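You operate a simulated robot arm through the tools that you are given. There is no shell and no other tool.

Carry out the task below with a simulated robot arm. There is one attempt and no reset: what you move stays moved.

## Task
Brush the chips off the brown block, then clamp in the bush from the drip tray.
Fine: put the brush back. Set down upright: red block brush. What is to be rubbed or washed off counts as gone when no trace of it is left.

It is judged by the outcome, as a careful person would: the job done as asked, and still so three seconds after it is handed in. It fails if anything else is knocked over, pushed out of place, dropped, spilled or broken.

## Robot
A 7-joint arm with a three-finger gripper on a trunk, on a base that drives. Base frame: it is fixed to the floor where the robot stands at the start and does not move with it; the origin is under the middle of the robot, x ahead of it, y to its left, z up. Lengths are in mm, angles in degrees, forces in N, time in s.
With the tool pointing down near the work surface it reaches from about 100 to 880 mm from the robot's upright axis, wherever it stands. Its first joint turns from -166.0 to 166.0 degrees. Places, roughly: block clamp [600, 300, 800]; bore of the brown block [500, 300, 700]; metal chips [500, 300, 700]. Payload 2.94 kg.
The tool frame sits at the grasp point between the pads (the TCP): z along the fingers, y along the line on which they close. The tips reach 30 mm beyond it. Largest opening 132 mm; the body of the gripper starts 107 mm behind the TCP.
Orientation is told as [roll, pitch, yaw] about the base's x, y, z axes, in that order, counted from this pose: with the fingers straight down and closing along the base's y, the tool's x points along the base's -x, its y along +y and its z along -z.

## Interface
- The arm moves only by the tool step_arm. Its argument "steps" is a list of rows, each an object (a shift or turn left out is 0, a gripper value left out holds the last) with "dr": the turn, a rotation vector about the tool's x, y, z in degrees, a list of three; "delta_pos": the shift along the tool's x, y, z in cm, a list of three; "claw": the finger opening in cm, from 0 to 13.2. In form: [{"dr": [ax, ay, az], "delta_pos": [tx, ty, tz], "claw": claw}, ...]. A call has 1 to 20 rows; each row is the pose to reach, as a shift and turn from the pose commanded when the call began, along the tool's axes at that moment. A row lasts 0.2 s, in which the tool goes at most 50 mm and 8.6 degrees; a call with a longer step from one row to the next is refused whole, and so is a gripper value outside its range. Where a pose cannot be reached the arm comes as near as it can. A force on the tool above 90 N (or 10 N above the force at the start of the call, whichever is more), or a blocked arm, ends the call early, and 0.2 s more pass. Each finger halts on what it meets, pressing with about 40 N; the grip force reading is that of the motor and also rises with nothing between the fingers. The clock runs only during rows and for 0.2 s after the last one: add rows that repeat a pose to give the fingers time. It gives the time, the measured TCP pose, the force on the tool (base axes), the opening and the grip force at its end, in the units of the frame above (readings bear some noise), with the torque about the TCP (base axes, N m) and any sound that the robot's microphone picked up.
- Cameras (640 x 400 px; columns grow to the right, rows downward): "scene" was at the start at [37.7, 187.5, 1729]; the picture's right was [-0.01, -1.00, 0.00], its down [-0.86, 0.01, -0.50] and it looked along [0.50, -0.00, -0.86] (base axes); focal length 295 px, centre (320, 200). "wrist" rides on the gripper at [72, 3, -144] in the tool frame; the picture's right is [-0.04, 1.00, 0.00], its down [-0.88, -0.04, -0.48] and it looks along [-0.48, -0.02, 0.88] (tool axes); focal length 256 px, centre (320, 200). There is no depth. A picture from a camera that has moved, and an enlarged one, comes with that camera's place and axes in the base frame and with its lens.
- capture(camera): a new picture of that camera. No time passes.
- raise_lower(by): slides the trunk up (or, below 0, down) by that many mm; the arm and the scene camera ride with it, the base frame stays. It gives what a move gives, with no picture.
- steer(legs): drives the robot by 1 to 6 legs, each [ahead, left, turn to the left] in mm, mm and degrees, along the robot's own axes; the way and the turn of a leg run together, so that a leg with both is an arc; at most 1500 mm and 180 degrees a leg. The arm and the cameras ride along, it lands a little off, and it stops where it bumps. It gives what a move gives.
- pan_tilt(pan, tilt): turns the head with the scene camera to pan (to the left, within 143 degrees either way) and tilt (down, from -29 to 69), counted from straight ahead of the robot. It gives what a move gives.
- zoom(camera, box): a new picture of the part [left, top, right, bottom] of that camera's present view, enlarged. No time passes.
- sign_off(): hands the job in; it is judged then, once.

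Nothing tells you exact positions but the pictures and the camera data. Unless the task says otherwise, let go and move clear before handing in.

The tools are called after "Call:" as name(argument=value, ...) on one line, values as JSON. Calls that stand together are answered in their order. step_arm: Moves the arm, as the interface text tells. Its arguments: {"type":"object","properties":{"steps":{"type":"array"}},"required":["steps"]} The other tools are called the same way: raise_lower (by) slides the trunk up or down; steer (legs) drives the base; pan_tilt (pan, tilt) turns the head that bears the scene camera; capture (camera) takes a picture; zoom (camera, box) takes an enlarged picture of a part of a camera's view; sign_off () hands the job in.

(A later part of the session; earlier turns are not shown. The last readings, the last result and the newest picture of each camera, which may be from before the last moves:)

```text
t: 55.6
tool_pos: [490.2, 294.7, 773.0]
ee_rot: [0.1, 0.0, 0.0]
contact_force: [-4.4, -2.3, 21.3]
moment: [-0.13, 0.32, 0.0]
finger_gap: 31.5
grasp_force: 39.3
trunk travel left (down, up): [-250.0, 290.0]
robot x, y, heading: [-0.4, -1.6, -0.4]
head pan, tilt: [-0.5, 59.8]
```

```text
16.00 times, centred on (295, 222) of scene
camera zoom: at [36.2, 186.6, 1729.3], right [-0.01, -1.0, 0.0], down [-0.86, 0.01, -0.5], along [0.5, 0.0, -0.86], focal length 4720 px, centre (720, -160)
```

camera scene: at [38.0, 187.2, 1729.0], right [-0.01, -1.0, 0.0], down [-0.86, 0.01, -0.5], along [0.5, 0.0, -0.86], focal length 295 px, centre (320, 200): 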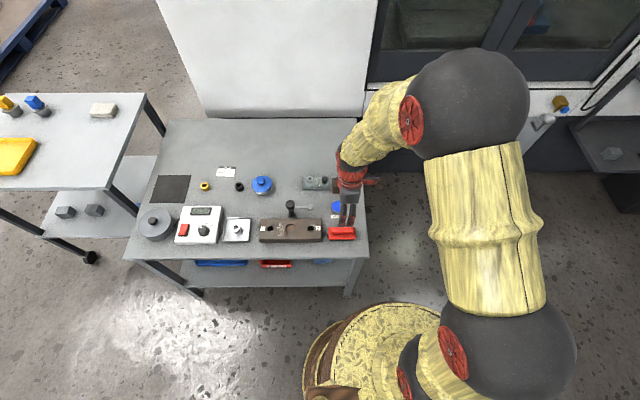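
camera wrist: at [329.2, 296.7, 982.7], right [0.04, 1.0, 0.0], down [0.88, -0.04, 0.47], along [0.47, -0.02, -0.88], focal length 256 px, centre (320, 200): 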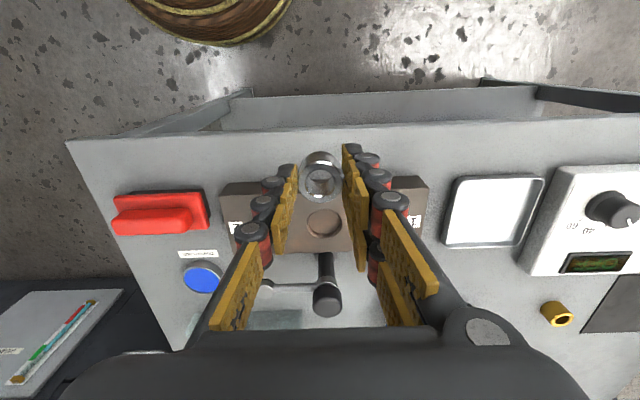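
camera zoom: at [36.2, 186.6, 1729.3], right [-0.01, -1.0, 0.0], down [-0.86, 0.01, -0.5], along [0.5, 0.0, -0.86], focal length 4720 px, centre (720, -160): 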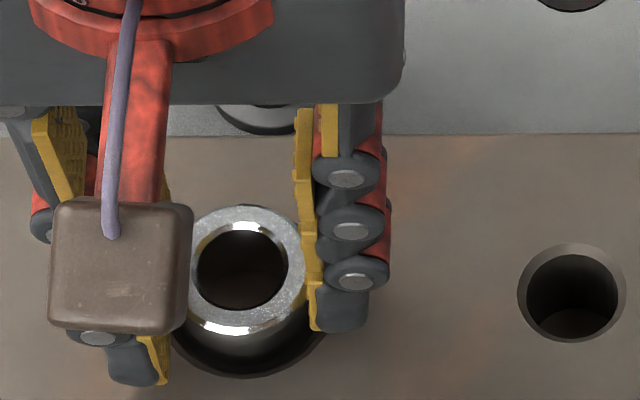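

Contact at a depth consistent with the pocket floor (about 11 mm below the block top, well past the chamfer). I ease the pressure, open the fingers, and rise to inspect.

Call:
step_arm(steps=[{"delta_pos": [0, 0, -0.1]}, {"delta_pos": [0, 0, -0.1], "claw": 4.4}, {"delta_pos": [0, 0, -0.1], "claw": 4.4}, {"delta_pos": [0, 0, -0.1], "claw": 4.4}, {"delta_pos": [0, 0, -2]}, {"delta_pos": [0, 0, -5]}, {"delta_pos": [2, 0, -8]}, {"delta_pos": [6, 0, -8]}, {"delta_pos": [6, 0, -8]}])

Call:
zoom(camera="wrist", box=[240, 150, 400, 250])

Call:
zoom(camera="scene", box=[260, 180, 340, 240])

```text
t: 57.6
tool_pos: [431.1, 295.3, 851.5]
ee_rot: [0.0, 0.1, -0.1]
contact_force: [1.2, 0.2, 0.8]
moment: [-0.01, 0.0, -0.02]
finger_gap: 43.8
grasp_force: 0.0
trunk travel left (down, up): [-250.0, 290.0]
robot x, y, heading: [2.6, 4.2, 0.0]
head pan, tilt: [-0.5, 59.8]
```

```text
4.00 times, centred on (320, 200) of wrist
camera zoom: at [358.7, 297.6, 995.4], right [0.04, 1.0, 0.0], down [0.88, -0.04, 0.47], along [0.47, -0.02, -0.88], focal length 1024 px, centre (320, 200)
```

zoom: 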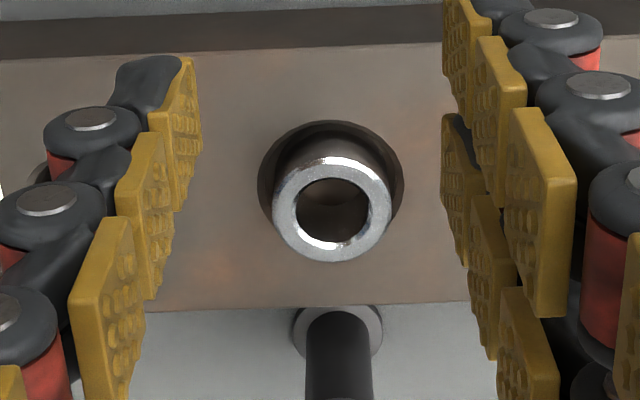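

```text
6.67 times, centred on (300, 210) of scene
camera zoom: at [37.6, 187.7, 1729.0], right [-0.01, -1.0, 0.0], down [-0.86, 0.01, -0.5], along [0.5, 0.0, -0.86], focal length 1967 px, centre (453, 133)
```

zoom: 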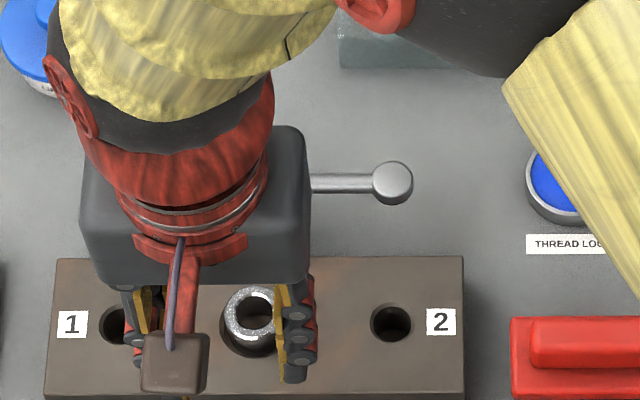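

The bush is seated upright in the pocket. Before operating the clamp I want a side view to see arm height versus bush top, so I back off and tilt the hand to look horizontally.

Call:
step_arm(steps=[{"dr": [0, 0, 0], "delta_pos": [4, 0, 0], "claw": 13}, {"dr": [0, -8, 0], "delta_pos": [7, 0, 1]}, {"dr": [0, -16, 0], "delta_pos": [10, 0, 2]}, {"dr": [0, -24, 0], "delta_pos": [12, 0, 3]}, {"dr": [0, -32, 0], "delta_pos": [13, 0, 4]}, {"dr": [0, -40, 0], "delta_pos": [13, 0, 5]}, {"dr": [0, -48, 0], "delta_pos": [13, 0, 6]}, {"dr": [0, -56, 0], "delta_pos": [13, 0, 6.5]}, {"dr": [0, -60, 0], "delta_pos": [13, 0, 7]}, {"dr": [0, -60, 0], "delta_pos": [13, 0, 7]}])

Call:
capture(camera="wrist")

Call:
zoom(camera="wrist", box=[260, 150, 380, 230])

Call:
zoom(camera="scene", box=[240, 180, 360, 260])

```text
t: 59.8
tool_pos: [301.9, 309.5, 791.0]
ee_rot: [-1.2, -59.7, 0.8]
contact_force: [-0.2, -0.2, 0.4]
moment: [0.02, -0.01, -0.03]
finger_gap: 130.1
grasp_force: 0.1
out of reach, approached as far as the arm can: row 8, 9, 10
trunk travel left (down, up): [-250.0, 290.0]
robot x, y, heading: [2.9, 1.5, -0.2]
head pan, tilt: [-0.5, 59.8]
```

```text
taken
camera wrist: at [141.2, 313.4, 800.2], right [0.03, 1.0, 0.03], down [0.03, -0.03, 1.0], along [1.0, -0.02, -0.03], focal length 256 px, centre (320, 200)
```

wrist: 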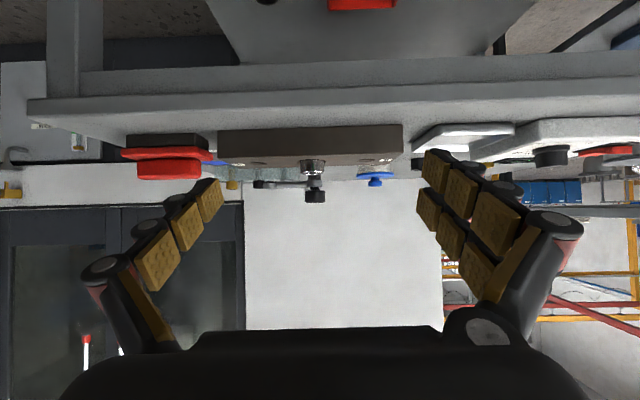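

```text
5.00 times, centred on (320, 190) of wrist
camera zoom: at [141.2, 313.4, 800.2], right [0.03, 1.0, 0.03], down [0.03, -0.03, 1.0], along [1.0, -0.02, -0.03], focal length 1280 px, centre (320, 250)
```

zoom: 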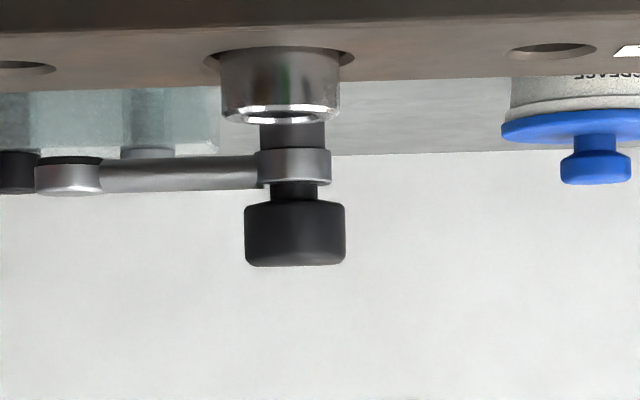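

```text
5.00 times, centred on (300, 220) of scene
camera zoom: at [37.5, 187.7, 1729.0], right [-0.01, -1.0, 0.0], down [-0.86, 0.01, -0.5], along [0.5, 0.0, -0.86], focal length 1475 px, centre (420, 100)
```

zoom: 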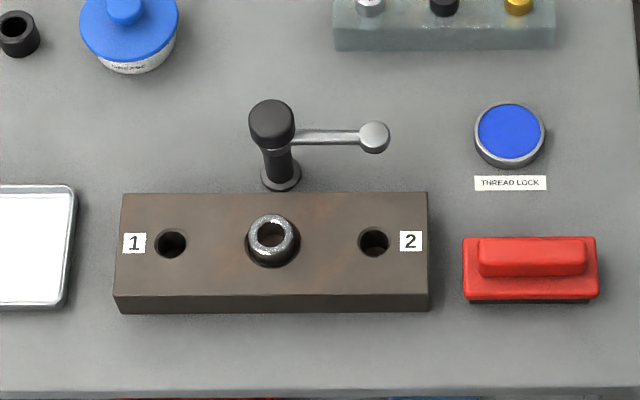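

The side view shows the bush top at z≈752.5 and the clamp pad's underside at ≈755, so the arm can swing over the bush with ~2 mm to spare; the knob (z≈771–792) above then presumably tightens it. I straighten the hand and raise it.

Call:
step_arm(steps=[{"dr": [0, 8, 0], "delta_pos": [-1, 0, -0.6]}, {"dr": [0, 16, 0], "delta_pos": [-2, 0, -1.2]}, {"dr": [0, 24, 0], "delta_pos": [-3, 0, -1.8]}, {"dr": [0, 32, 0], "delta_pos": [-4, 0, -2.4]}, {"dr": [0, 40, 0], "delta_pos": [-5, 0, -3]}, {"dr": [0, 48, 0], "delta_pos": [-6, 0, -3.6]}, {"dr": [0, 56, 0], "delta_pos": [-7, 0, -4.2]}, {"dr": [0, 60, 0], "delta_pos": [-8, 0, -4.6]}, {"dr": [0, 60, 0], "delta_pos": [-8, 0, -4.6]}])

Call:
zoom(camera="wrist", box=[200, 200, 440, 340])

```text
t: 61.8
tool_pos: [303.7, 308.3, 883.1]
ee_rot: [0.0, 0.1, -0.1]
contact_force: [0.5, -1.4, -0.1]
moment: [0.01, 0.0, -0.01]
finger_gap: 130.1
grasp_force: 0.1
trunk travel left (down, up): [-250.0, 290.0]
robot x, y, heading: [0.2, 1.4, -0.2]
head pan, tilt: [-0.5, 59.8]
```

```text
2.67 times, centred on (320, 270) of wrist
camera zoom: at [230.6, 311.8, 1026.0], right [0.04, 1.0, 0.0], down [0.88, -0.04, 0.47], along [0.47, -0.02, -0.88], focal length 683 px, centre (320, 13)
```

zoom: 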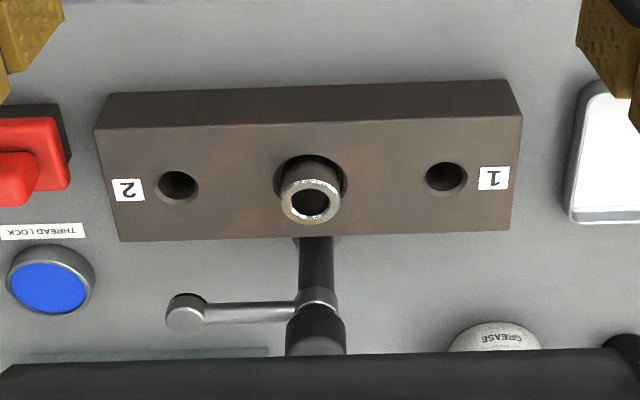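

Now I move above the clamp pad at about (570, 217) with the hand turned 90° (fingers on either side of the arm along x).

Call:
step_arm(steps=[{"dr": [0, 0, -8.2], "delta_pos": [-2.4, -0.8, 0], "claw": 8}, {"dr": [0, 0, -16.4], "delta_pos": [-4.8, -1.6, 0]}, {"dr": [0, 0, -24.6], "delta_pos": [-7.2, -2.5, 0]}, {"dr": [0, 0, -32.8], "delta_pos": [-9.7, -3.3, 0]}, {"dr": [0, 0, -41], "delta_pos": [-12.1, -4.1, 0]}, {"dr": [0, 0, -49.2], "delta_pos": [-14.5, -5, 0]}, {"dr": [0, 0, -57.4], "delta_pos": [-16.9, -5.8, 0]}, {"dr": [0, 0, -65.6], "delta_pos": [-19.3, -6.6, 0]}, {"dr": [0, 0, -73.8], "delta_pos": [-21.8, -7.5, 0]}, {"dr": [0, 0, -82], "delta_pos": [-24.2, -8.3, 0]}, {"dr": [0, 0, -90], "delta_pos": [-26.6, -9.1, 0]}, {"dr": [0, 0, -90], "delta_pos": [-26.6, -9.1, 0]}, {"dr": [0, 0, -90], "delta_pos": [-26.6, -9.1, 0]}])

Call:
capture(camera="wrist")

Call:
zoom(camera="wrist", box=[240, 110, 400, 230])

Call:
zoom(camera="scene", box=[240, 160, 360, 240])

```text
t: 64.6
tool_pos: [568.6, 217.5, 882.4]
ee_rot: [0.1, 0.1, 90.0]
contact_force: [0.7, 0.5, 0.6]
moment: [0.0, 0.0, -0.01]
finger_gap: 80.0
grasp_force: 0.1
trunk travel left (down, up): [-250.0, 290.0]
robot x, y, heading: [-0.9, -3.1, 0.1]
head pan, tilt: [-0.5, 59.8]
```

```text
taken
camera wrist: at [565.4, 145.2, 1026.4], right [-1.0, 0.04, 0.0], down [0.04, 0.88, 0.48], along [0.02, 0.48, -0.88], focal length 256 px, centre (320, 200)
```

wrist: 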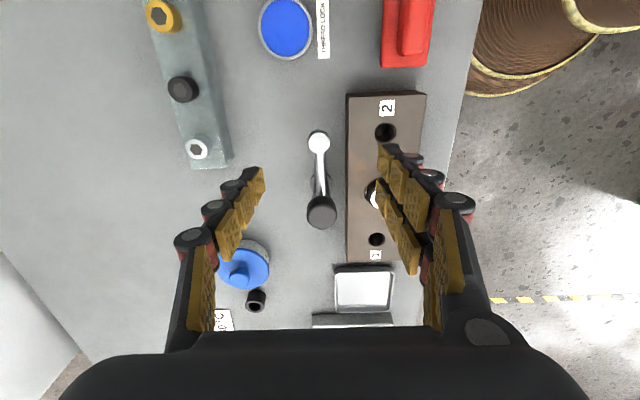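

```text
3.33 times, centred on (320, 170) of wrist
camera zoom: at [565.4, 145.2, 1026.4], right [-1.0, 0.04, 0.0], down [0.04, 0.88, 0.48], along [0.02, 0.48, -0.88], focal length 853 px, centre (320, 300)
```

zoom: 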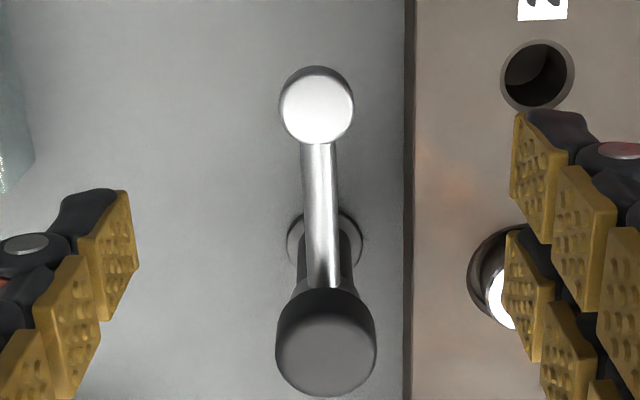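

```text
5.00 times, centred on (300, 200) of scene
camera zoom: at [37.7, 187.6, 1729.0], right [-0.01, -1.0, 0.0], down [-0.86, 0.01, -0.5], along [0.5, 0.0, -0.86], focal length 1475 px, centre (420, 200)
```

zoom: 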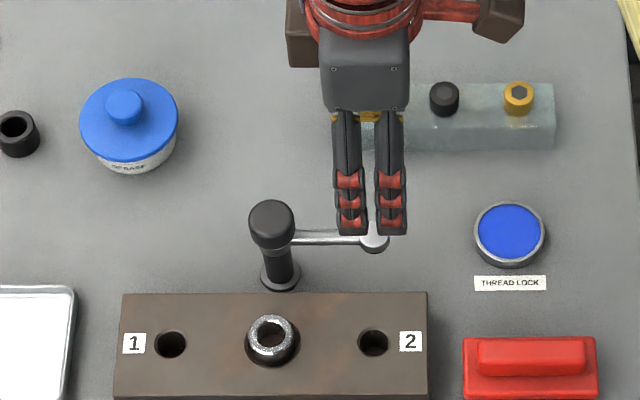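

The pad is at about (569, 217) and the knob/post axis at about (570, 293). I lower the hand so the fingers straddle the pad loosely (36 mm open around the 22 mm pad).

Call:
step_arm(steps=[{"delta_pos": [0, 0, 3], "claw": 3.8}, {"delta_pos": [0, 0, 6]}, {"delta_pos": [0, 0, 7]}, {"delta_pos": [0, 0, 7]}])

Call:
zoom(camera="wrist", box=[240, 110, 400, 230])

Call:
zoom(camera="scene", box=[260, 180, 340, 240])

```text
t: 65.6
tool_pos: [567.5, 216.9, 813.1]
ee_rot: [0.1, 0.1, 90.0]
contact_force: [0.6, 0.5, 0.5]
moment: [-0.03, 0.01, 0.0]
finger_gap: 38.0
grasp_force: 0.1
trunk travel left (down, up): [-250.0, 290.0]
robot x, y, heading: [-0.1, 0.8, 0.0]
head pan, tilt: [-0.5, 59.8]
```

```text
3.33 times, centred on (320, 170) of wrist
camera zoom: at [564.9, 145.5, 955.7], right [-1.0, 0.04, 0.0], down [0.04, 0.88, 0.48], along [0.02, 0.48, -0.88], focal length 853 px, centre (320, 300)
```

zoom: 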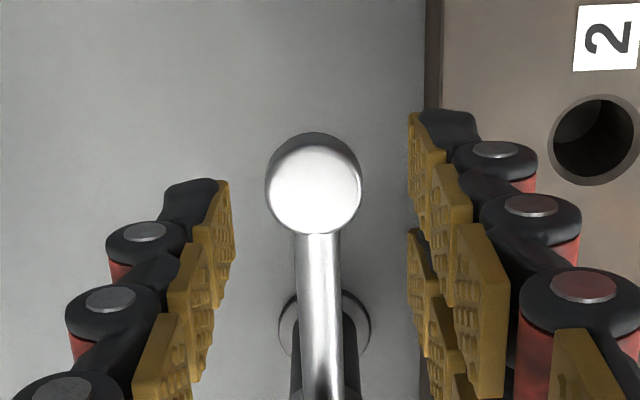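

```text
6.67 times, centred on (300, 210) of scene
camera zoom: at [37.9, 187.5, 1729.0], right [-0.01, -1.0, 0.0], down [-0.86, 0.01, -0.5], along [0.5, 0.0, -0.86], focal length 1967 px, centre (453, 133)
```

zoom: 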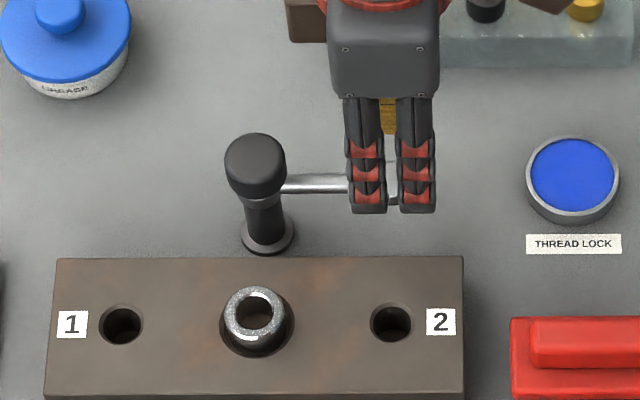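

The pad is centred between the fingers. Lowering another 25 mm so the fingertips are beside the pad.

Call:
step_arm(steps=[{"delta_pos": [0, 0, 1.2]}, {"delta_pos": [0, 0, 2.2]}, {"delta_pos": [0, 0, 2.5]}, {"delta_pos": [0, 0, 2.5]}])

Call:
zoom(camera="wrist", box=[240, 130, 400, 250])

Call:
zoom(camera="scene", box=[260, 180, 340, 240])

```text
t: 66.6
tool_pos: [567.4, 217.4, 786.7]
ee_rot: [0.1, -0.1, 90.0]
contact_force: [0.0, 0.1, -0.4]
moment: [0.01, 0.0, 0.0]
finger_gap: 38.1
grasp_force: 0.2
trunk travel left (down, up): [-250.0, 290.0]
robot x, y, heading: [-1.1, -2.0, 0.0]
head pan, tilt: [-0.5, 59.8]
```

```text
3.33 times, centred on (320, 190) of wrist
camera zoom: at [564.9, 145.8, 930.9], right [-1.0, 0.04, 0.0], down [0.04, 0.88, 0.48], along [0.02, 0.48, -0.88], focal length 853 px, centre (320, 233)
```

zoom: 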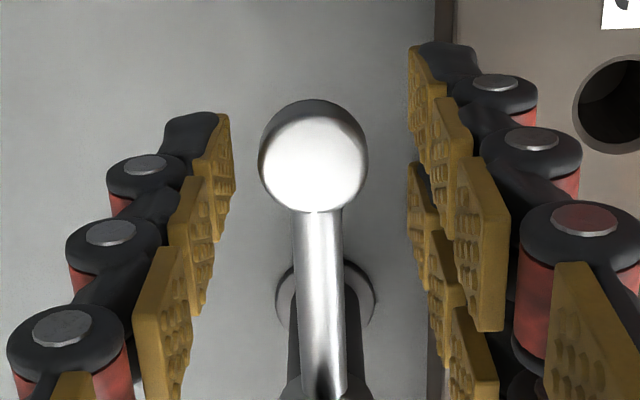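

```text
6.67 times, centred on (300, 210) of scene
camera zoom: at [38.0, 187.5, 1729.0], right [-0.01, -1.0, 0.0], down [-0.86, 0.01, -0.5], along [0.5, 0.0, -0.86], focal length 1967 px, centre (453, 133)
```

zoom: 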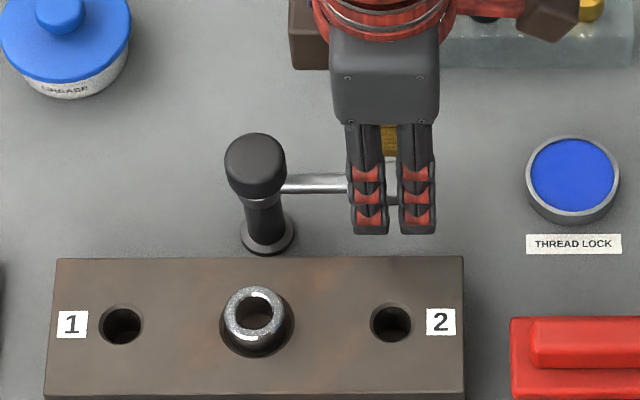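

Fingers straddle the pad. I narrow to 30 mm and start swinging the arm toward the robot along the arc about the post, first by ~24° to see how it responds.

Call:
step_arm(steps=[{"claw": 3.0}, {"claw": 3.0}, {"dr": [0, 0, 6], "delta_pos": [-0.04, 0.8, 0]}, {"dr": [0, 0, 12], "delta_pos": [-0.17, 1.58, 0]}, {"dr": [0, 0, 18], "delta_pos": [-0.37, 2.35, 0]}, {"dr": [0, 0, 24], "delta_pos": [-0.66, 3.09, 0]}, {"dr": [0, 0, 24], "delta_pos": [-0.66, 3.09, 0]}])

Call:
zoom(camera="wrist", box=[240, 130, 400, 250])

Call:
zoom(camera="scene", box=[260, 180, 340, 240])

```text
t: 68.2
tool_pos: [538.9, 225.5, 787.1]
ee_rot: [0.0, 0.1, 66.0]
contact_force: [0.5, 0.6, 0.4]
moment: [0.0, -0.04, -0.02]
finger_gap: 29.8
grasp_force: 0.0
trunk travel left (down, up): [-250.0, 290.0]
robot x, y, heading: [-0.8, -0.9, 0.2]
head pan, tilt: [-0.5, 59.8]
```

```text
3.33 times, centred on (320, 190) of wrist
camera zoom: at [505.0, 160.2, 931.1], right [-0.89, 0.45, 0.0], down [0.39, 0.79, 0.47], along [0.21, 0.43, -0.88], focal length 853 px, centre (320, 233)
```

zoom: 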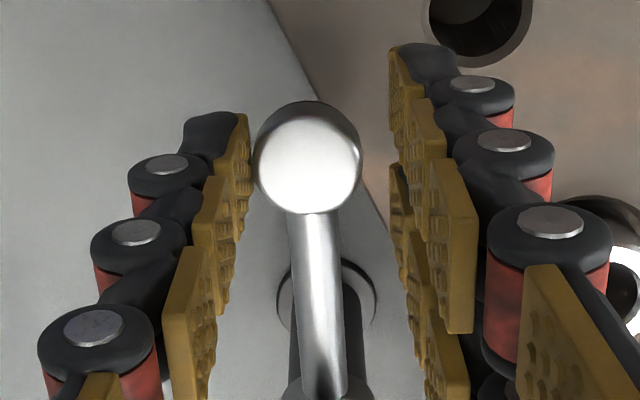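

```text
6.67 times, centred on (300, 210) of scene
camera zoom: at [37.9, 187.6, 1729.0], right [-0.01, -1.0, 0.0], down [-0.86, 0.01, -0.5], along [0.5, 0.0, -0.86], focal length 1967 px, centre (453, 133)
```

zoom: 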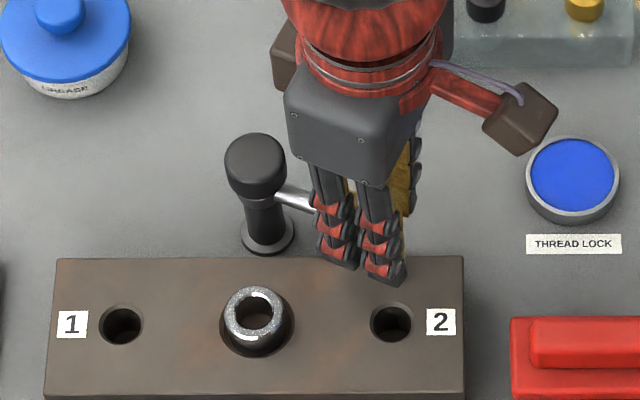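

The arm swings freely with no load. I continue another 40° along the arc.

Call:
step_arm(steps=[{"dr": [0, 0, 8], "delta_pos": [-0.07, 1.06, 0]}, {"dr": [0, 0, 16], "delta_pos": [-0.29, 2.1, 0]}, {"dr": [0, 0, 24], "delta_pos": [-0.66, 3.09, 0]}, {"dr": [0, 0, 32], "delta_pos": [-1.16, 4.03, 0]}, {"dr": [0, 0, 40], "delta_pos": [-1.78, 4.89, 0]}, {"dr": [0, 0, 40], "delta_pos": [-1.78, 4.89, 0]}])

Call:
zoom(camera="wrist", box=[240, 130, 400, 250])

Call:
zoom(camera="scene", box=[260, 180, 340, 240])

```text
t: 69.6
tool_pos: [500.9, 260.3, 787.3]
ee_rot: [0.0, 0.1, 25.8]
contact_force: [0.7, -0.8, 0.1]
moment: [0.0, 0.01, 0.04]
finger_gap: 30.1
grasp_force: 0.1
trunk travel left (down, up): [-250.0, 290.0]
robot x, y, heading: [-1.4, -0.1, -0.2]
head pan, tilt: [-0.5, 59.8]
```

```text
3.33 times, centred on (320, 190) of wrist
camera zoom: at [433.7, 232.8, 931.2], right [-0.4, 0.92, 0.0], down [0.81, 0.35, 0.47], along [0.43, 0.19, -0.88], focal length 853 px, centre (320, 233)
```

zoom: 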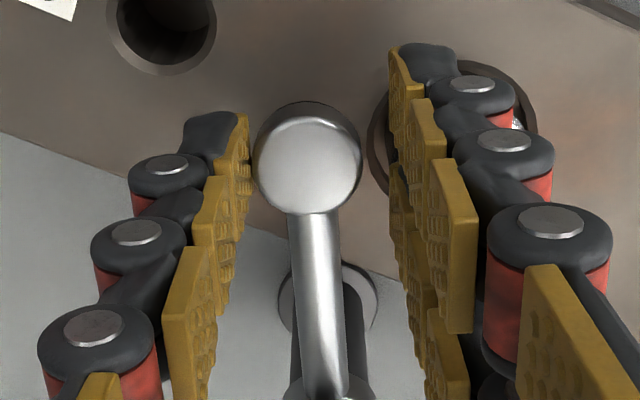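

```text
6.67 times, centred on (300, 210) of scene
camera zoom: at [37.9, 187.6, 1729.0], right [-0.01, -1.0, 0.0], down [-0.86, 0.01, -0.5], along [0.5, 0.0, -0.86], focal length 1967 px, centre (453, 133)
```

zoom: 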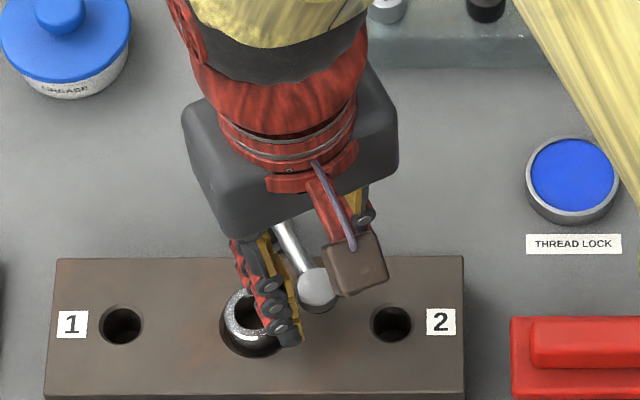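

The leading finger is passing above the bush; tips should clear it by ~4 mm. I continue in smaller increments and watch the force and bush.

Call:
step_arm(steps=[{"dr": [0, 0, 4], "delta_pos": [-0.02, 0.53, 0]}, {"dr": [0, 0, 8], "delta_pos": [-0.07, 1.06, 0]}, {"dr": [0, 0, 12], "delta_pos": [-0.17, 1.58, 0]}, {"dr": [0, 0, 12], "delta_pos": [-0.17, 1.58, 0]}])

Call:
zoom(camera="wrist", box=[240, 130, 400, 250])

Call:
zoom(camera="scene", box=[260, 180, 340, 240])

```text
t: 70.6
tool_pos: [494.4, 275.8, 787.8]
ee_rot: [0.0, 0.1, 13.9]
contact_force: [0.4, 0.2, 0.7]
moment: [-0.02, 0.01, 0.01]
finger_gap: 30.0
grasp_force: 0.6
trunk travel left (down, up): [-250.0, 290.0]
robot x, y, heading: [-0.1, 0.0, -0.1]
head pan, tilt: [-0.5, 59.8]
```

```text
3.33 times, centred on (320, 190) of wrist
camera zoom: at [423.5, 261.4, 931.2], right [-0.2, 0.98, 0.0], down [0.86, 0.18, 0.47], along [0.46, 0.09, -0.88], focal length 853 px, centre (320, 233)
```

zoom: 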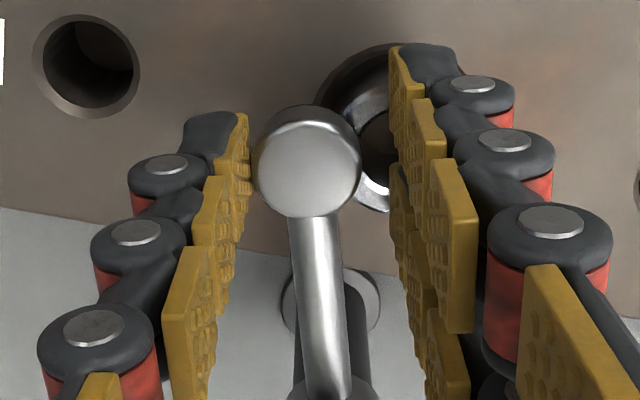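

```text
6.67 times, centred on (300, 210) of scene
camera zoom: at [37.9, 187.6, 1729.0], right [-0.01, -1.0, 0.0], down [-0.86, 0.01, -0.5], along [0.5, 0.0, -0.86], focal length 1967 px, centre (453, 133)
```

zoom: 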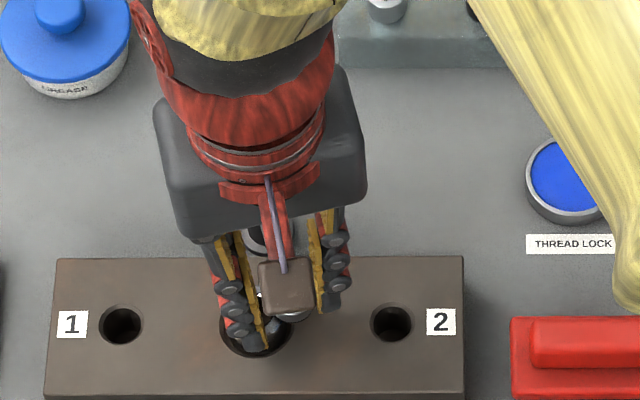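

No contact on the bush. I continue the last ~15° in two small moves.

Call:
step_arm(steps=[{"dr": [0, 0, 3], "delta_pos": [-0.01, 0.4, 0]}, {"dr": [0, 0, 6], "delta_pos": [-0.04, 0.79, 0]}, {"dr": [0, 0, 9], "delta_pos": [-0.09, 1.19, 0]}, {"dr": [0, 0, 9], "delta_pos": [-0.09, 1.19, 0]}])

Call:
zoom(camera="wrist", box=[240, 130, 400, 250])

Call:
zoom(camera="scene", box=[260, 180, 340, 240])

```text
t: 71.6
tool_pos: [492.3, 287.9, 787.9]
ee_rot: [0.0, 0.1, 5.0]
contact_force: [-0.3, 0.0, -0.4]
moment: [0.02, 0.0, 0.04]
finger_gap: 30.4
grasp_force: 0.5
trunk travel left (down, up): [-250.0, 290.0]
robot x, y, heading: [-0.4, 0.7, -0.1]
head pan, tilt: [-0.5, 59.8]
```

```text
3.33 times, centred on (320, 190) of wrist
camera zoom: at [420.1, 284.6, 931.1], right [-0.04, 1.0, 0.0], down [0.88, 0.04, 0.47], along [0.47, 0.02, -0.88], focal length 853 px, centre (320, 233)
```

zoom: 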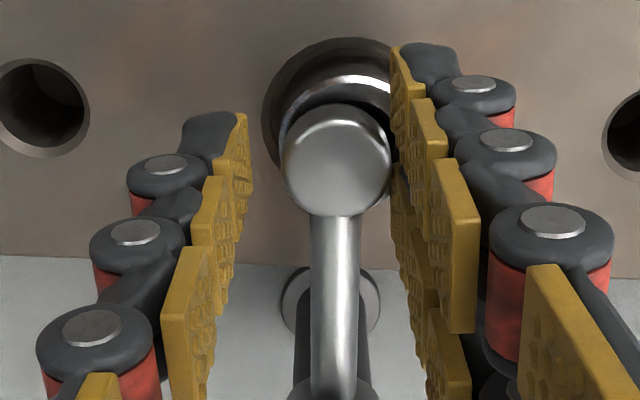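

```text
6.67 times, centred on (300, 210) of scene
camera zoom: at [38.0, 187.7, 1729.0], right [-0.01, -1.0, 0.0], down [-0.86, 0.01, -0.5], along [0.5, 0.0, -0.86], focal length 1967 px, centre (453, 133)
```

zoom: 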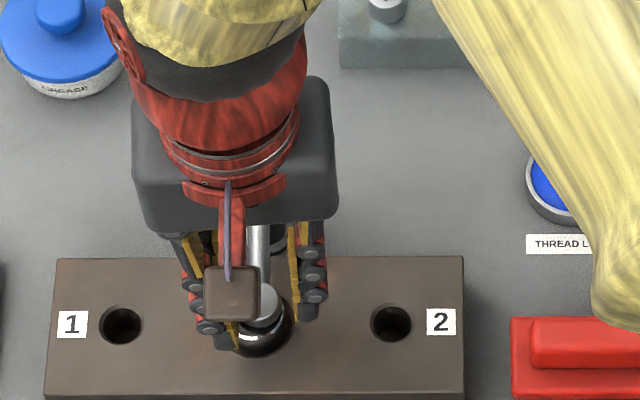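

The pad has moved ahead on its own to the leading finger, as if snapping toward its position above the bush. I open the fingers a bit and centre on it to see where it rests.

Call:
step_arm(steps=[{"dr": [0, 0, 2], "delta_pos": [0, 0.3, 0], "claw": 4.2}, {"dr": [0, 0, 5], "delta_pos": [0, 0.6, 0], "claw": 4.2}, {"dr": [0, 0, 5], "delta_pos": [0, 0.6, 0], "claw": 4.2}])

Call:
zoom(camera="wrist", box=[240, 130, 400, 250])

```text
t: 72.4
tool_pos: [492.5, 292.7, 788.0]
ee_rot: [0.0, 0.1, -0.1]
contact_force: [-0.3, 0.2, -0.3]
moment: [0.03, -0.01, 0.04]
finger_gap: 42.0
grasp_force: 0.1
trunk travel left (down, up): [-250.0, 290.0]
robot x, y, heading: [2.3, 2.3, 0.1]
head pan, tilt: [-0.5, 59.8]
```

```text
3.33 times, centred on (320, 190) of wrist
camera zoom: at [419.7, 296.7, 931.1], right [0.04, 1.0, 0.0], down [0.88, -0.04, 0.47], along [0.47, -0.02, -0.88], focal length 853 px, centre (320, 233)
```

zoom: 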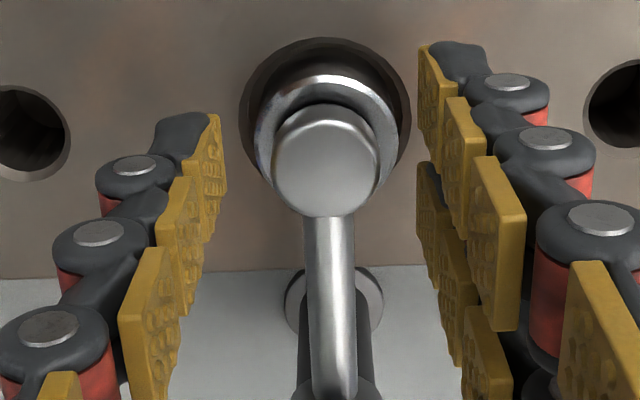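

The arm has snapped to rest centred right over the bush. Next is the knob: I lift clear, move above the knob at (570, 293) and pre-turn the hand to have room for clockwise turning.

Call:
step_arm(steps=[{"delta_pos": [0, 0, -3]}, {"delta_pos": [0, 0, -7]}, {"delta_pos": [0, 0, -10], "claw": 6}, {"dr": [0, 0, -8], "delta_pos": [-2, 0.05, -10], "claw": 6}, {"dr": [0, 0, -16], "delta_pos": [-4, 0.05, -10]}, {"dr": [0, 0, -24], "delta_pos": [-6, 0.05, -10]}, {"dr": [0, 0, -32], "delta_pos": [-7.75, 0.05, -10]}, {"dr": [0, 0, -40], "delta_pos": [-7.75, 0.05, -10]}, {"dr": [0, 0, -48], "delta_pos": [-7.75, 0.05, -10]}, {"dr": [0, 0, -56], "delta_pos": [-7.75, 0.05, -10]}, {"dr": [0, 0, -60], "delta_pos": [-7.75, 0.05, -10]}, {"dr": [0, 0, -60], "delta_pos": [-7.75, 0.05, -10]}])

Call:
capture(camera="wrist")

Call:
zoom(camera="wrist", box=[240, 110, 400, 230])

Call:
zoom(camera="scene", box=[260, 180, 340, 240])

```text
t: 75.0
tool_pos: [569.2, 293.6, 888.1]
ee_rot: [0.1, 0.0, 60.1]
contact_force: [-0.2, 0.1, 0.7]
moment: [0.0, -0.02, 0.02]
finger_gap: 60.1
grasp_force: 0.0
trunk travel left (down, up): [-250.0, 290.0]
robot x, y, heading: [-1.4, 0.8, 0.1]
head pan, tilt: [-0.5, 59.8]
```

```text
taken
camera wrist: at [530.7, 232.9, 1030.9], right [-0.84, 0.54, 0.0], down [0.47, 0.74, 0.47], along [0.25, 0.4, -0.88], focal length 256 px, centre (320, 200)
```

wrist: 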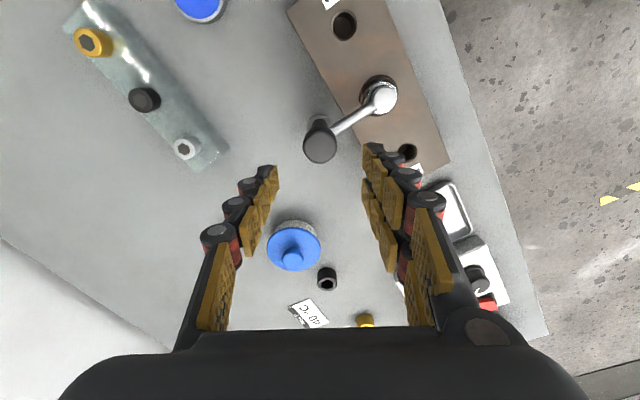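

```text
3.33 times, centred on (320, 170) of wrist
camera zoom: at [530.7, 232.9, 1030.9], right [-0.84, 0.54, 0.0], down [0.47, 0.74, 0.47], along [0.25, 0.4, -0.88], focal length 853 px, centre (320, 300)
```

zoom: 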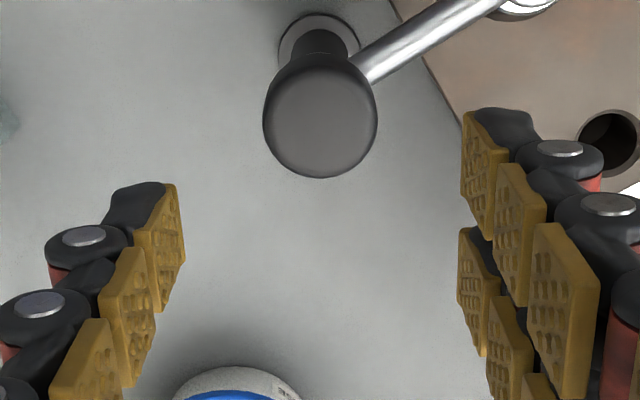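

```text
6.67 times, centred on (300, 210) of scene
camera zoom: at [38.0, 187.6, 1729.0], right [-0.01, -1.0, 0.0], down [-0.86, 0.01, -0.5], along [0.5, 0.0, -0.86], focal length 1967 px, centre (453, 133)
```

zoom: 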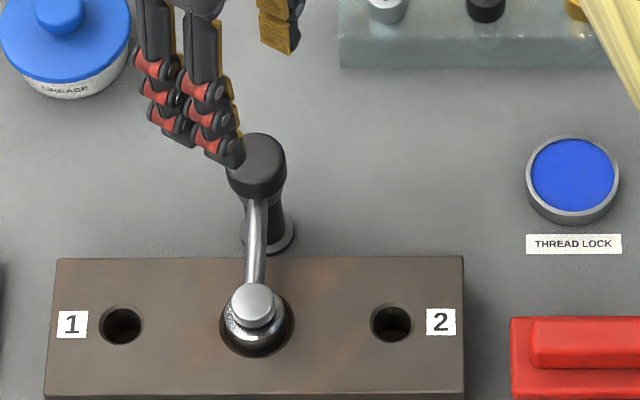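

The arm sits over the bush, and the knob is within 1 mm of the tool axis. I lower the open fingers around the knob, keeping the tips above the arm, and close on it.

Call:
step_arm(steps=[{"delta_pos": [0.09, 0, 3]}, {"delta_pos": [0.09, 0, 6]}, {"delta_pos": [0.09, 0, 7.6]}, {"delta_pos": [0.09, 0, 8.2]}, {"delta_pos": [0.09, 0, 8.2]}, {"delta_pos": [0.09, 0, 8.2], "claw": 4.5}, {"delta_pos": [0.09, 0, 8.2], "claw": 4.5}, {"delta_pos": [0.09, 0, 8.2], "claw": 4.5}])

Call:
zoom(camera="wrist", box=[240, 130, 400, 250])

Call:
zoom(camera="scene", box=[260, 180, 340, 240])

```text
t: 76.8
tool_pos: [569.1, 291.8, 804.9]
ee_rot: [0.1, 0.0, 59.9]
contact_force: [0.4, 1.2, 0.0]
moment: [-0.02, -0.01, 0.0]
finger_gap: 45.2
grasp_force: 0.0
trunk travel left (down, up): [-250.0, 290.0]
robot x, y, heading: [0.3, -0.7, -0.0]
head pan, tilt: [-0.5, 59.8]
```

```text
3.33 times, centred on (320, 190) of wrist
camera zoom: at [530.5, 231.7, 948.8], right [-0.84, 0.54, 0.0], down [0.47, 0.74, 0.47], along [0.25, 0.4, -0.88], focal length 853 px, centre (320, 233)
```

zoom: 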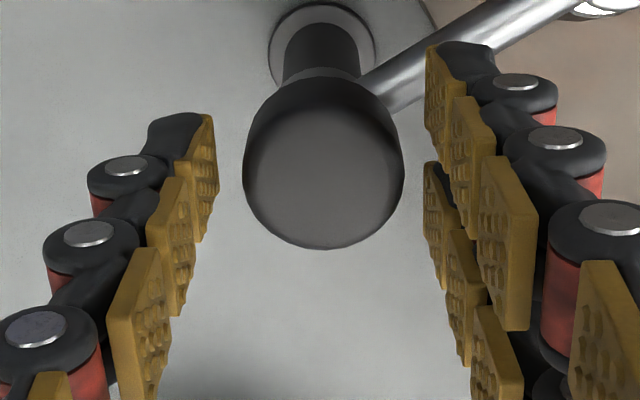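

```text
6.67 times, centred on (300, 210) of scene
camera zoom: at [38.0, 187.6, 1729.0], right [-0.01, -1.0, 0.0], down [-0.86, 0.01, -0.5], along [0.5, 0.0, -0.86], focal length 1967 px, centre (453, 133)
```

zoom: 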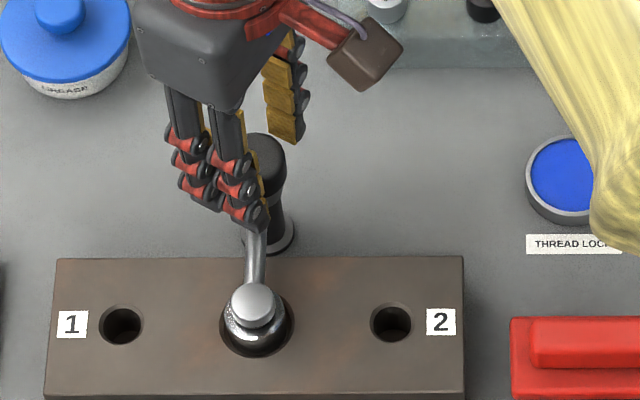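

The knob is centred between the pads. Closing on it.

Call:
step_arm(steps=[{"claw": 2.5}, {"claw": 2.5}, {"claw": 2.5}, {"claw": 2.5}])

Call:
zoom(camera="scene", box=[275, 195, 315, 240])

```text
t: 77.8
tool_pos: [569.0, 291.4, 804.1]
ee_rot: [0.1, 0.1, 60.1]
contact_force: [-3.2, 2.0, 0.8]
moment: [0.02, 0.11, -0.02]
finger_gap: 32.5
grasp_force: 44.9
trunk travel left (down, up): [-250.0, 290.0]
robot x, y, heading: [-0.5, 0.5, 0.1]
head pan, tilt: [-0.5, 59.8]
```

```text
8.89 times, centred on (295, 218) of scene
camera zoom: at [37.6, 187.8, 1729.0], right [-0.01, -1.0, 0.0], down [-0.86, 0.01, -0.5], along [0.5, 0.0, -0.86], focal length 2622 px, centre (542, 44)
```

zoom: 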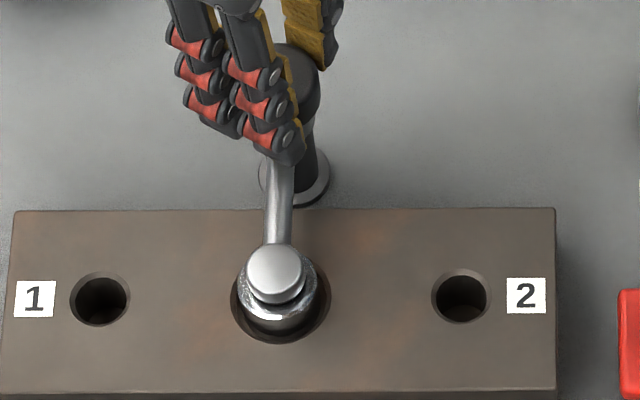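

Knob gripped (32.5 mm). I try turning it clockwise (tightening) by 24° and watch the torque and the arm.

Call:
step_arm(steps=[{"dr": [0, 0, 6]}, {"dr": [0, 0, 12]}, {"dr": [0, 0, 18]}, {"dr": [0, 0, 24]}, {"dr": [0, 0, 24]}])

Call:
zoom(camera="scene", box=[275, 195, 315, 240])

Call:
zoom(camera="wrist", box=[240, 100, 400, 220])

```text
t: 79.0
tool_pos: [568.6, 294.6, 805.6]
ee_rot: [-0.1, 0.2, 35.9]
contact_force: [-1.1, 5.8, -3.5]
moment: [0.3, -0.2, 0.44]
finger_gap: 32.6
grasp_force: 44.8
trunk travel left (down, up): [-250.0, 290.0]
robot x, y, heading: [-1.2, 0.5, 0.2]
head pan, tilt: [-0.5, 59.8]
```

```text
8.89 times, centred on (295, 218) of scene
camera zoom: at [38.0, 188.2, 1728.9], right [-0.01, -1.0, 0.0], down [-0.86, 0.01, -0.5], along [0.5, 0.0, -0.86], focal length 2622 px, centre (542, 44)
```

zoom: 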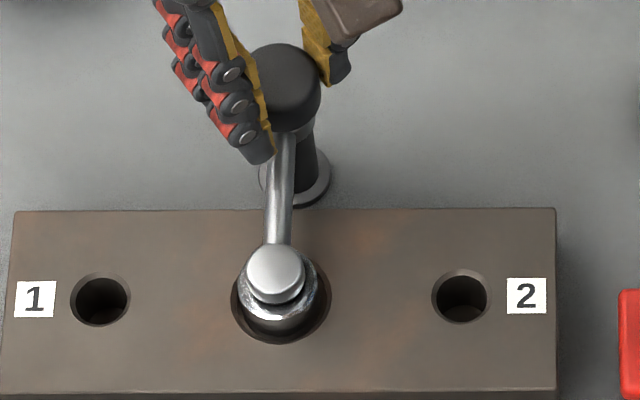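

```text
3.33 times, centred on (320, 160) of wrist
camera zoom: at [508.6, 254.0, 948.8], right [-0.55, 0.83, 0.0], down [0.73, 0.49, 0.47], along [0.4, 0.26, -0.88], focal length 853 px, centre (320, 333)
```

zoom: 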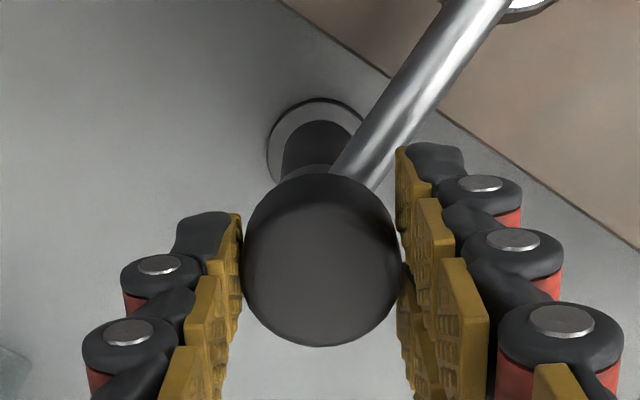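

There's a real screw resistance (0.44 N·m) and a slight downward pull, with the arm holding still over the bush — so clockwise tightens. I keep turning, following the knob down slightly.

Call:
step_arm(steps=[{"dr": [0, 0, 8], "delta_pos": [0, 0, 0.03]}, {"dr": [0, 0, 16], "delta_pos": [0, 0, 0.04]}, {"dr": [0, 0, 24], "delta_pos": [0, 0, 0.05]}, {"dr": [0, 0, 32], "delta_pos": [0, 0, 0.06]}, {"dr": [0, 0, 40], "delta_pos": [0, 0, 0.07]}, {"dr": [0, 0, 48], "delta_pos": [0, 0, 0.08]}, {"dr": [0, 0, 48], "delta_pos": [0, 0, 0.08]}])

Call:
zoom(camera="scene", box=[275, 195, 315, 240])

Call:
zoom(camera="wrist", box=[240, 100, 400, 220])

```text
t: 80.6
tool_pos: [569.4, 294.4, 805.7]
ee_rot: [0.0, 0.0, -12.1]
contact_force: [0.7, 11.2, 2.8]
moment: [0.29, -0.07, 0.49]
finger_gap: 32.5
grasp_force: 44.8
trunk travel left (down, up): [-250.0, 290.0]
robot x, y, heading: [-3.0, -1.1, -0.2]
head pan, tilt: [-0.5, 59.8]
```

```text
8.89 times, centred on (295, 218) of scene
camera zoom: at [37.8, 188.4, 1728.9], right [-0.01, -1.0, 0.0], down [-0.86, 0.01, -0.5], along [0.5, -0.01, -0.86], focal length 2622 px, centre (542, 44)
```

zoom: 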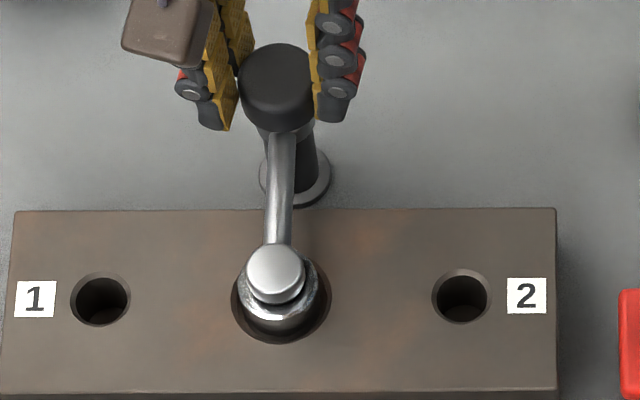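

```text
3.33 times, centred on (320, 160) of wrist
camera zoom: at [499.2, 312.5, 948.4], right [0.25, 0.97, 0.0], down [0.85, -0.22, 0.48], along [0.46, -0.12, -0.88], focal length 853 px, centre (320, 333)
```

zoom: 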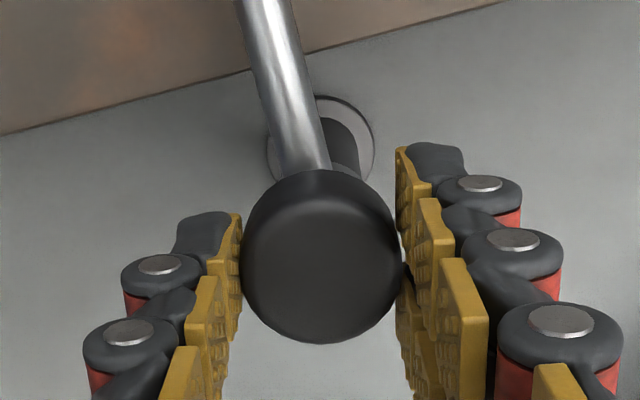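

The torque stays ~0.5 N·m, which could be the screw or fingers slipping. I turn another 40°, then release and inspect from the side to see whether the pad or knob came down.

Call:
step_arm(steps=[{"dr": [0, 0, 8], "delta_pos": [0, -0.05, 0]}, {"dr": [0, 0, 16], "delta_pos": [0, -0.05, 0]}, {"dr": [0, 0, 24], "delta_pos": [0, -0.05, 0]}, {"dr": [0, 0, 32], "delta_pos": [0, -0.05, 0]}, {"dr": [0, 0, 40], "delta_pos": [0, -0.05, 0]}, {"dr": [0, 0, 40], "delta_pos": [0, -0.05, 0]}])

Call:
zoom(camera="scene", box=[275, 195, 315, 240])

```text
t: 82.0
tool_pos: [569.1, 294.2, 803.5]
ee_rot: [0.0, -0.1, -52.1]
contact_force: [3.8, 20.6, 0.0]
moment: [0.52, -0.16, 0.54]
finger_gap: 32.9
grasp_force: 45.4
trunk travel left (down, up): [-250.0, 290.0]
robot x, y, heading: [-0.4, 2.4, 0.0]
head pan, tilt: [-0.5, 59.8]
```

```text
8.89 times, centred on (295, 218) of scene
camera zoom: at [38.4, 189.3, 1728.8], right [-0.01, -1.0, 0.0], down [-0.86, 0.01, -0.5], along [0.5, -0.01, -0.86], focal length 2622 px, centre (542, 44)
```

zoom: 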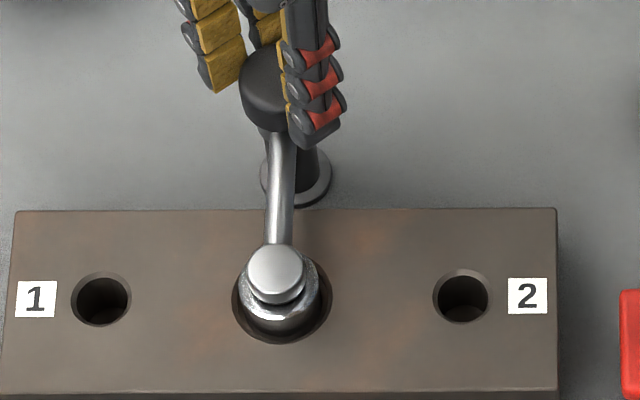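

I release the knob, rise, and go back for the horizontal side view.

Call:
step_arm(steps=[{"claw": 4.5}, {"claw": 5.5}, {"claw": 5.5}, {"delta_pos": [0, 0, -3]}, {"delta_pos": [0, 0, -7]}, {"delta_pos": [0, 0, -10]}, {"delta_pos": [0, 0, -10]}])

Call:
zoom(camera="scene", box=[275, 195, 315, 240])

Call:
capture(camera="wrist")

```text
t: 83.6
tool_pos: [569.1, 291.9, 904.9]
ee_rot: [-0.1, 0.2, -52.0]
contact_force: [0.2, -0.6, 0.5]
moment: [-0.01, -0.01, 0.0]
finger_gap: 55.3
grasp_force: 0.0
trunk travel left (down, up): [-250.0, 290.0]
robot x, y, heading: [0.0, -2.7, -0.0]
head pan, tilt: [-0.5, 59.8]
```

```text
8.89 times, centred on (295, 218) of scene
camera zoom: at [37.9, 187.5, 1729.0], right [-0.01, -1.0, 0.0], down [-0.86, 0.01, -0.5], along [0.5, 0.0, -0.86], focal length 2622 px, centre (542, 44)
```

zoom: 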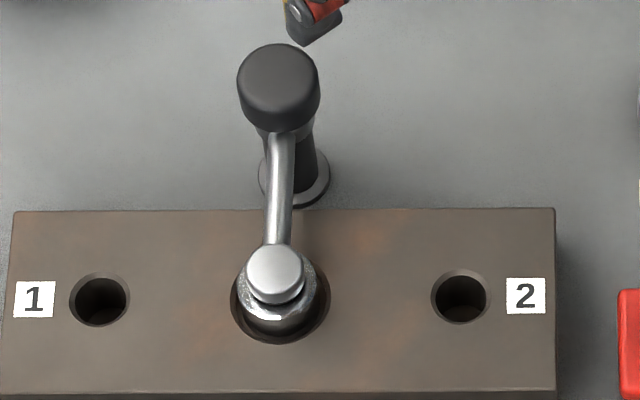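

```text
taken
camera wrist: at [527.2, 351.5, 1048.2], right [0.81, 0.58, 0.0], down [0.51, -0.72, 0.47], along [0.27, -0.39, -0.88], focal length 256 px, centre (320, 200)
```

wrist: 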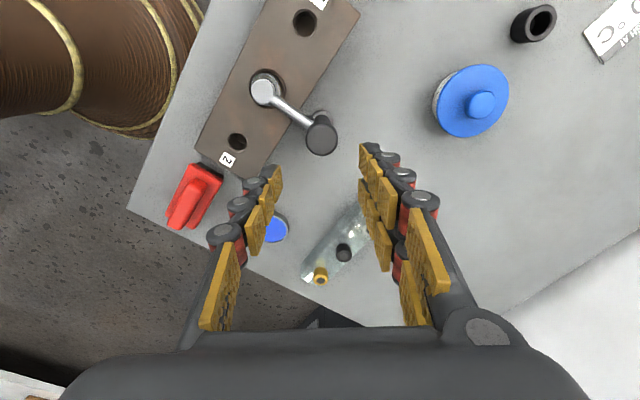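

Call:
step_arm(steps=[{"dr": [0, 0, -7.5], "delta_pos": [2.1, -2.7, 0]}, {"dr": [0, 0, -15], "delta_pos": [4.2, -5.4, 0]}, {"dr": [0, 0, -22.5], "delta_pos": [6.3, -8.1, 0]}, {"dr": [0, 0, -30], "delta_pos": [8.4, -10.8, 0]}, {"dr": [0, 0, -37.5], "delta_pos": [10.5, -13.5, 0]}, {"dr": [0, 0, -45], "delta_pos": [12.6, -16.2, 0]}, {"dr": [0, 0, -52], "delta_pos": [14.8, -18.9, 0], "claw": 13}, {"dr": [0, 0, -52], "delta_pos": [14.8, -18.9, 0]}])

Call:
step_arm(steps=[{"dr": [0, -8, 0], "delta_pos": [0.5, 0, 1.5]}, {"dr": [0, -16, 0], "delta_pos": [1, 0, 3]}, {"dr": [0, -24, 0], "delta_pos": [1.5, 0, 5]}, {"dr": [0, -32, 0], "delta_pos": [2, 0, 7]}, {"dr": [0, -40, 0], "delta_pos": [2.5, 0, 9]}, {"dr": [0, -48, 0], "delta_pos": [2.7, 0, 10.5]}, {"dr": [0, -54, 0], "delta_pos": [2.7, 0, 11.2]}, {"dr": [0, -57, 0], "delta_pos": [2.7, 0, 11.2]}, {"dr": [0, -57, 0], "delta_pos": [2.7, 0, 11.2]}])

Call:
zoom(camera="wrist", box=[260, 130, 380, 230])

```text
t: 85.4
tool_pos: [330.1, 292.1, 907.0]
ee_rot: [0.0, 0.1, 0.1]
contact_force: [1.0, -0.6, 0.2]
moment: [0.01, -0.04, -0.02]
finger_gap: 96.4
grasp_force: 0.1
trunk travel left (down, up): [-250.0, 290.0]
robot x, y, heading: [-1.2, 2.0, 0.2]
head pan, tilt: [-0.5, 59.8]
```

```text
t: 87.4
tool_pos: [301.6, 297.2, 796.5]
ee_rot: [-0.6, -56.8, 0.5]
contact_force: [-0.1, 0.1, 0.5]
moment: [0.02, -0.02, 0.02]
finger_gap: 130.1
grasp_force: 0.0
out of reach, approached as far as the arm can: row 8, 9
trunk travel left (down, up): [-250.0, 290.0]
robot x, y, heading: [2.1, -0.3, -0.1]
head pan, tilt: [-0.5, 59.8]
```

```text
4.00 times, centred on (320, 180) of wrist
camera zoom: at [142.0, 300.9, 813.9], right [0.03, 1.0, 0.03], down [0.08, -0.03, 1.0], along [1.0, -0.02, -0.08], focal length 1024 px, centre (320, 280)
```

zoom: 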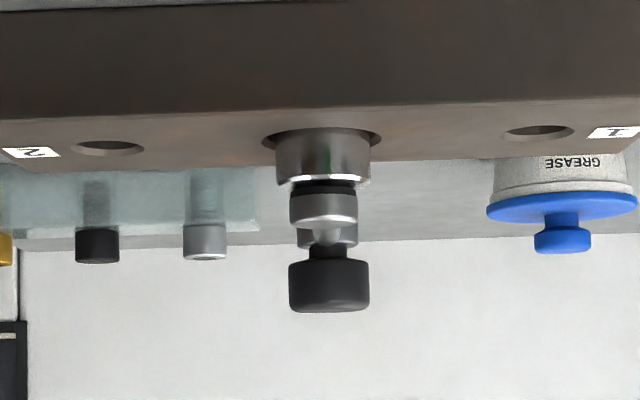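

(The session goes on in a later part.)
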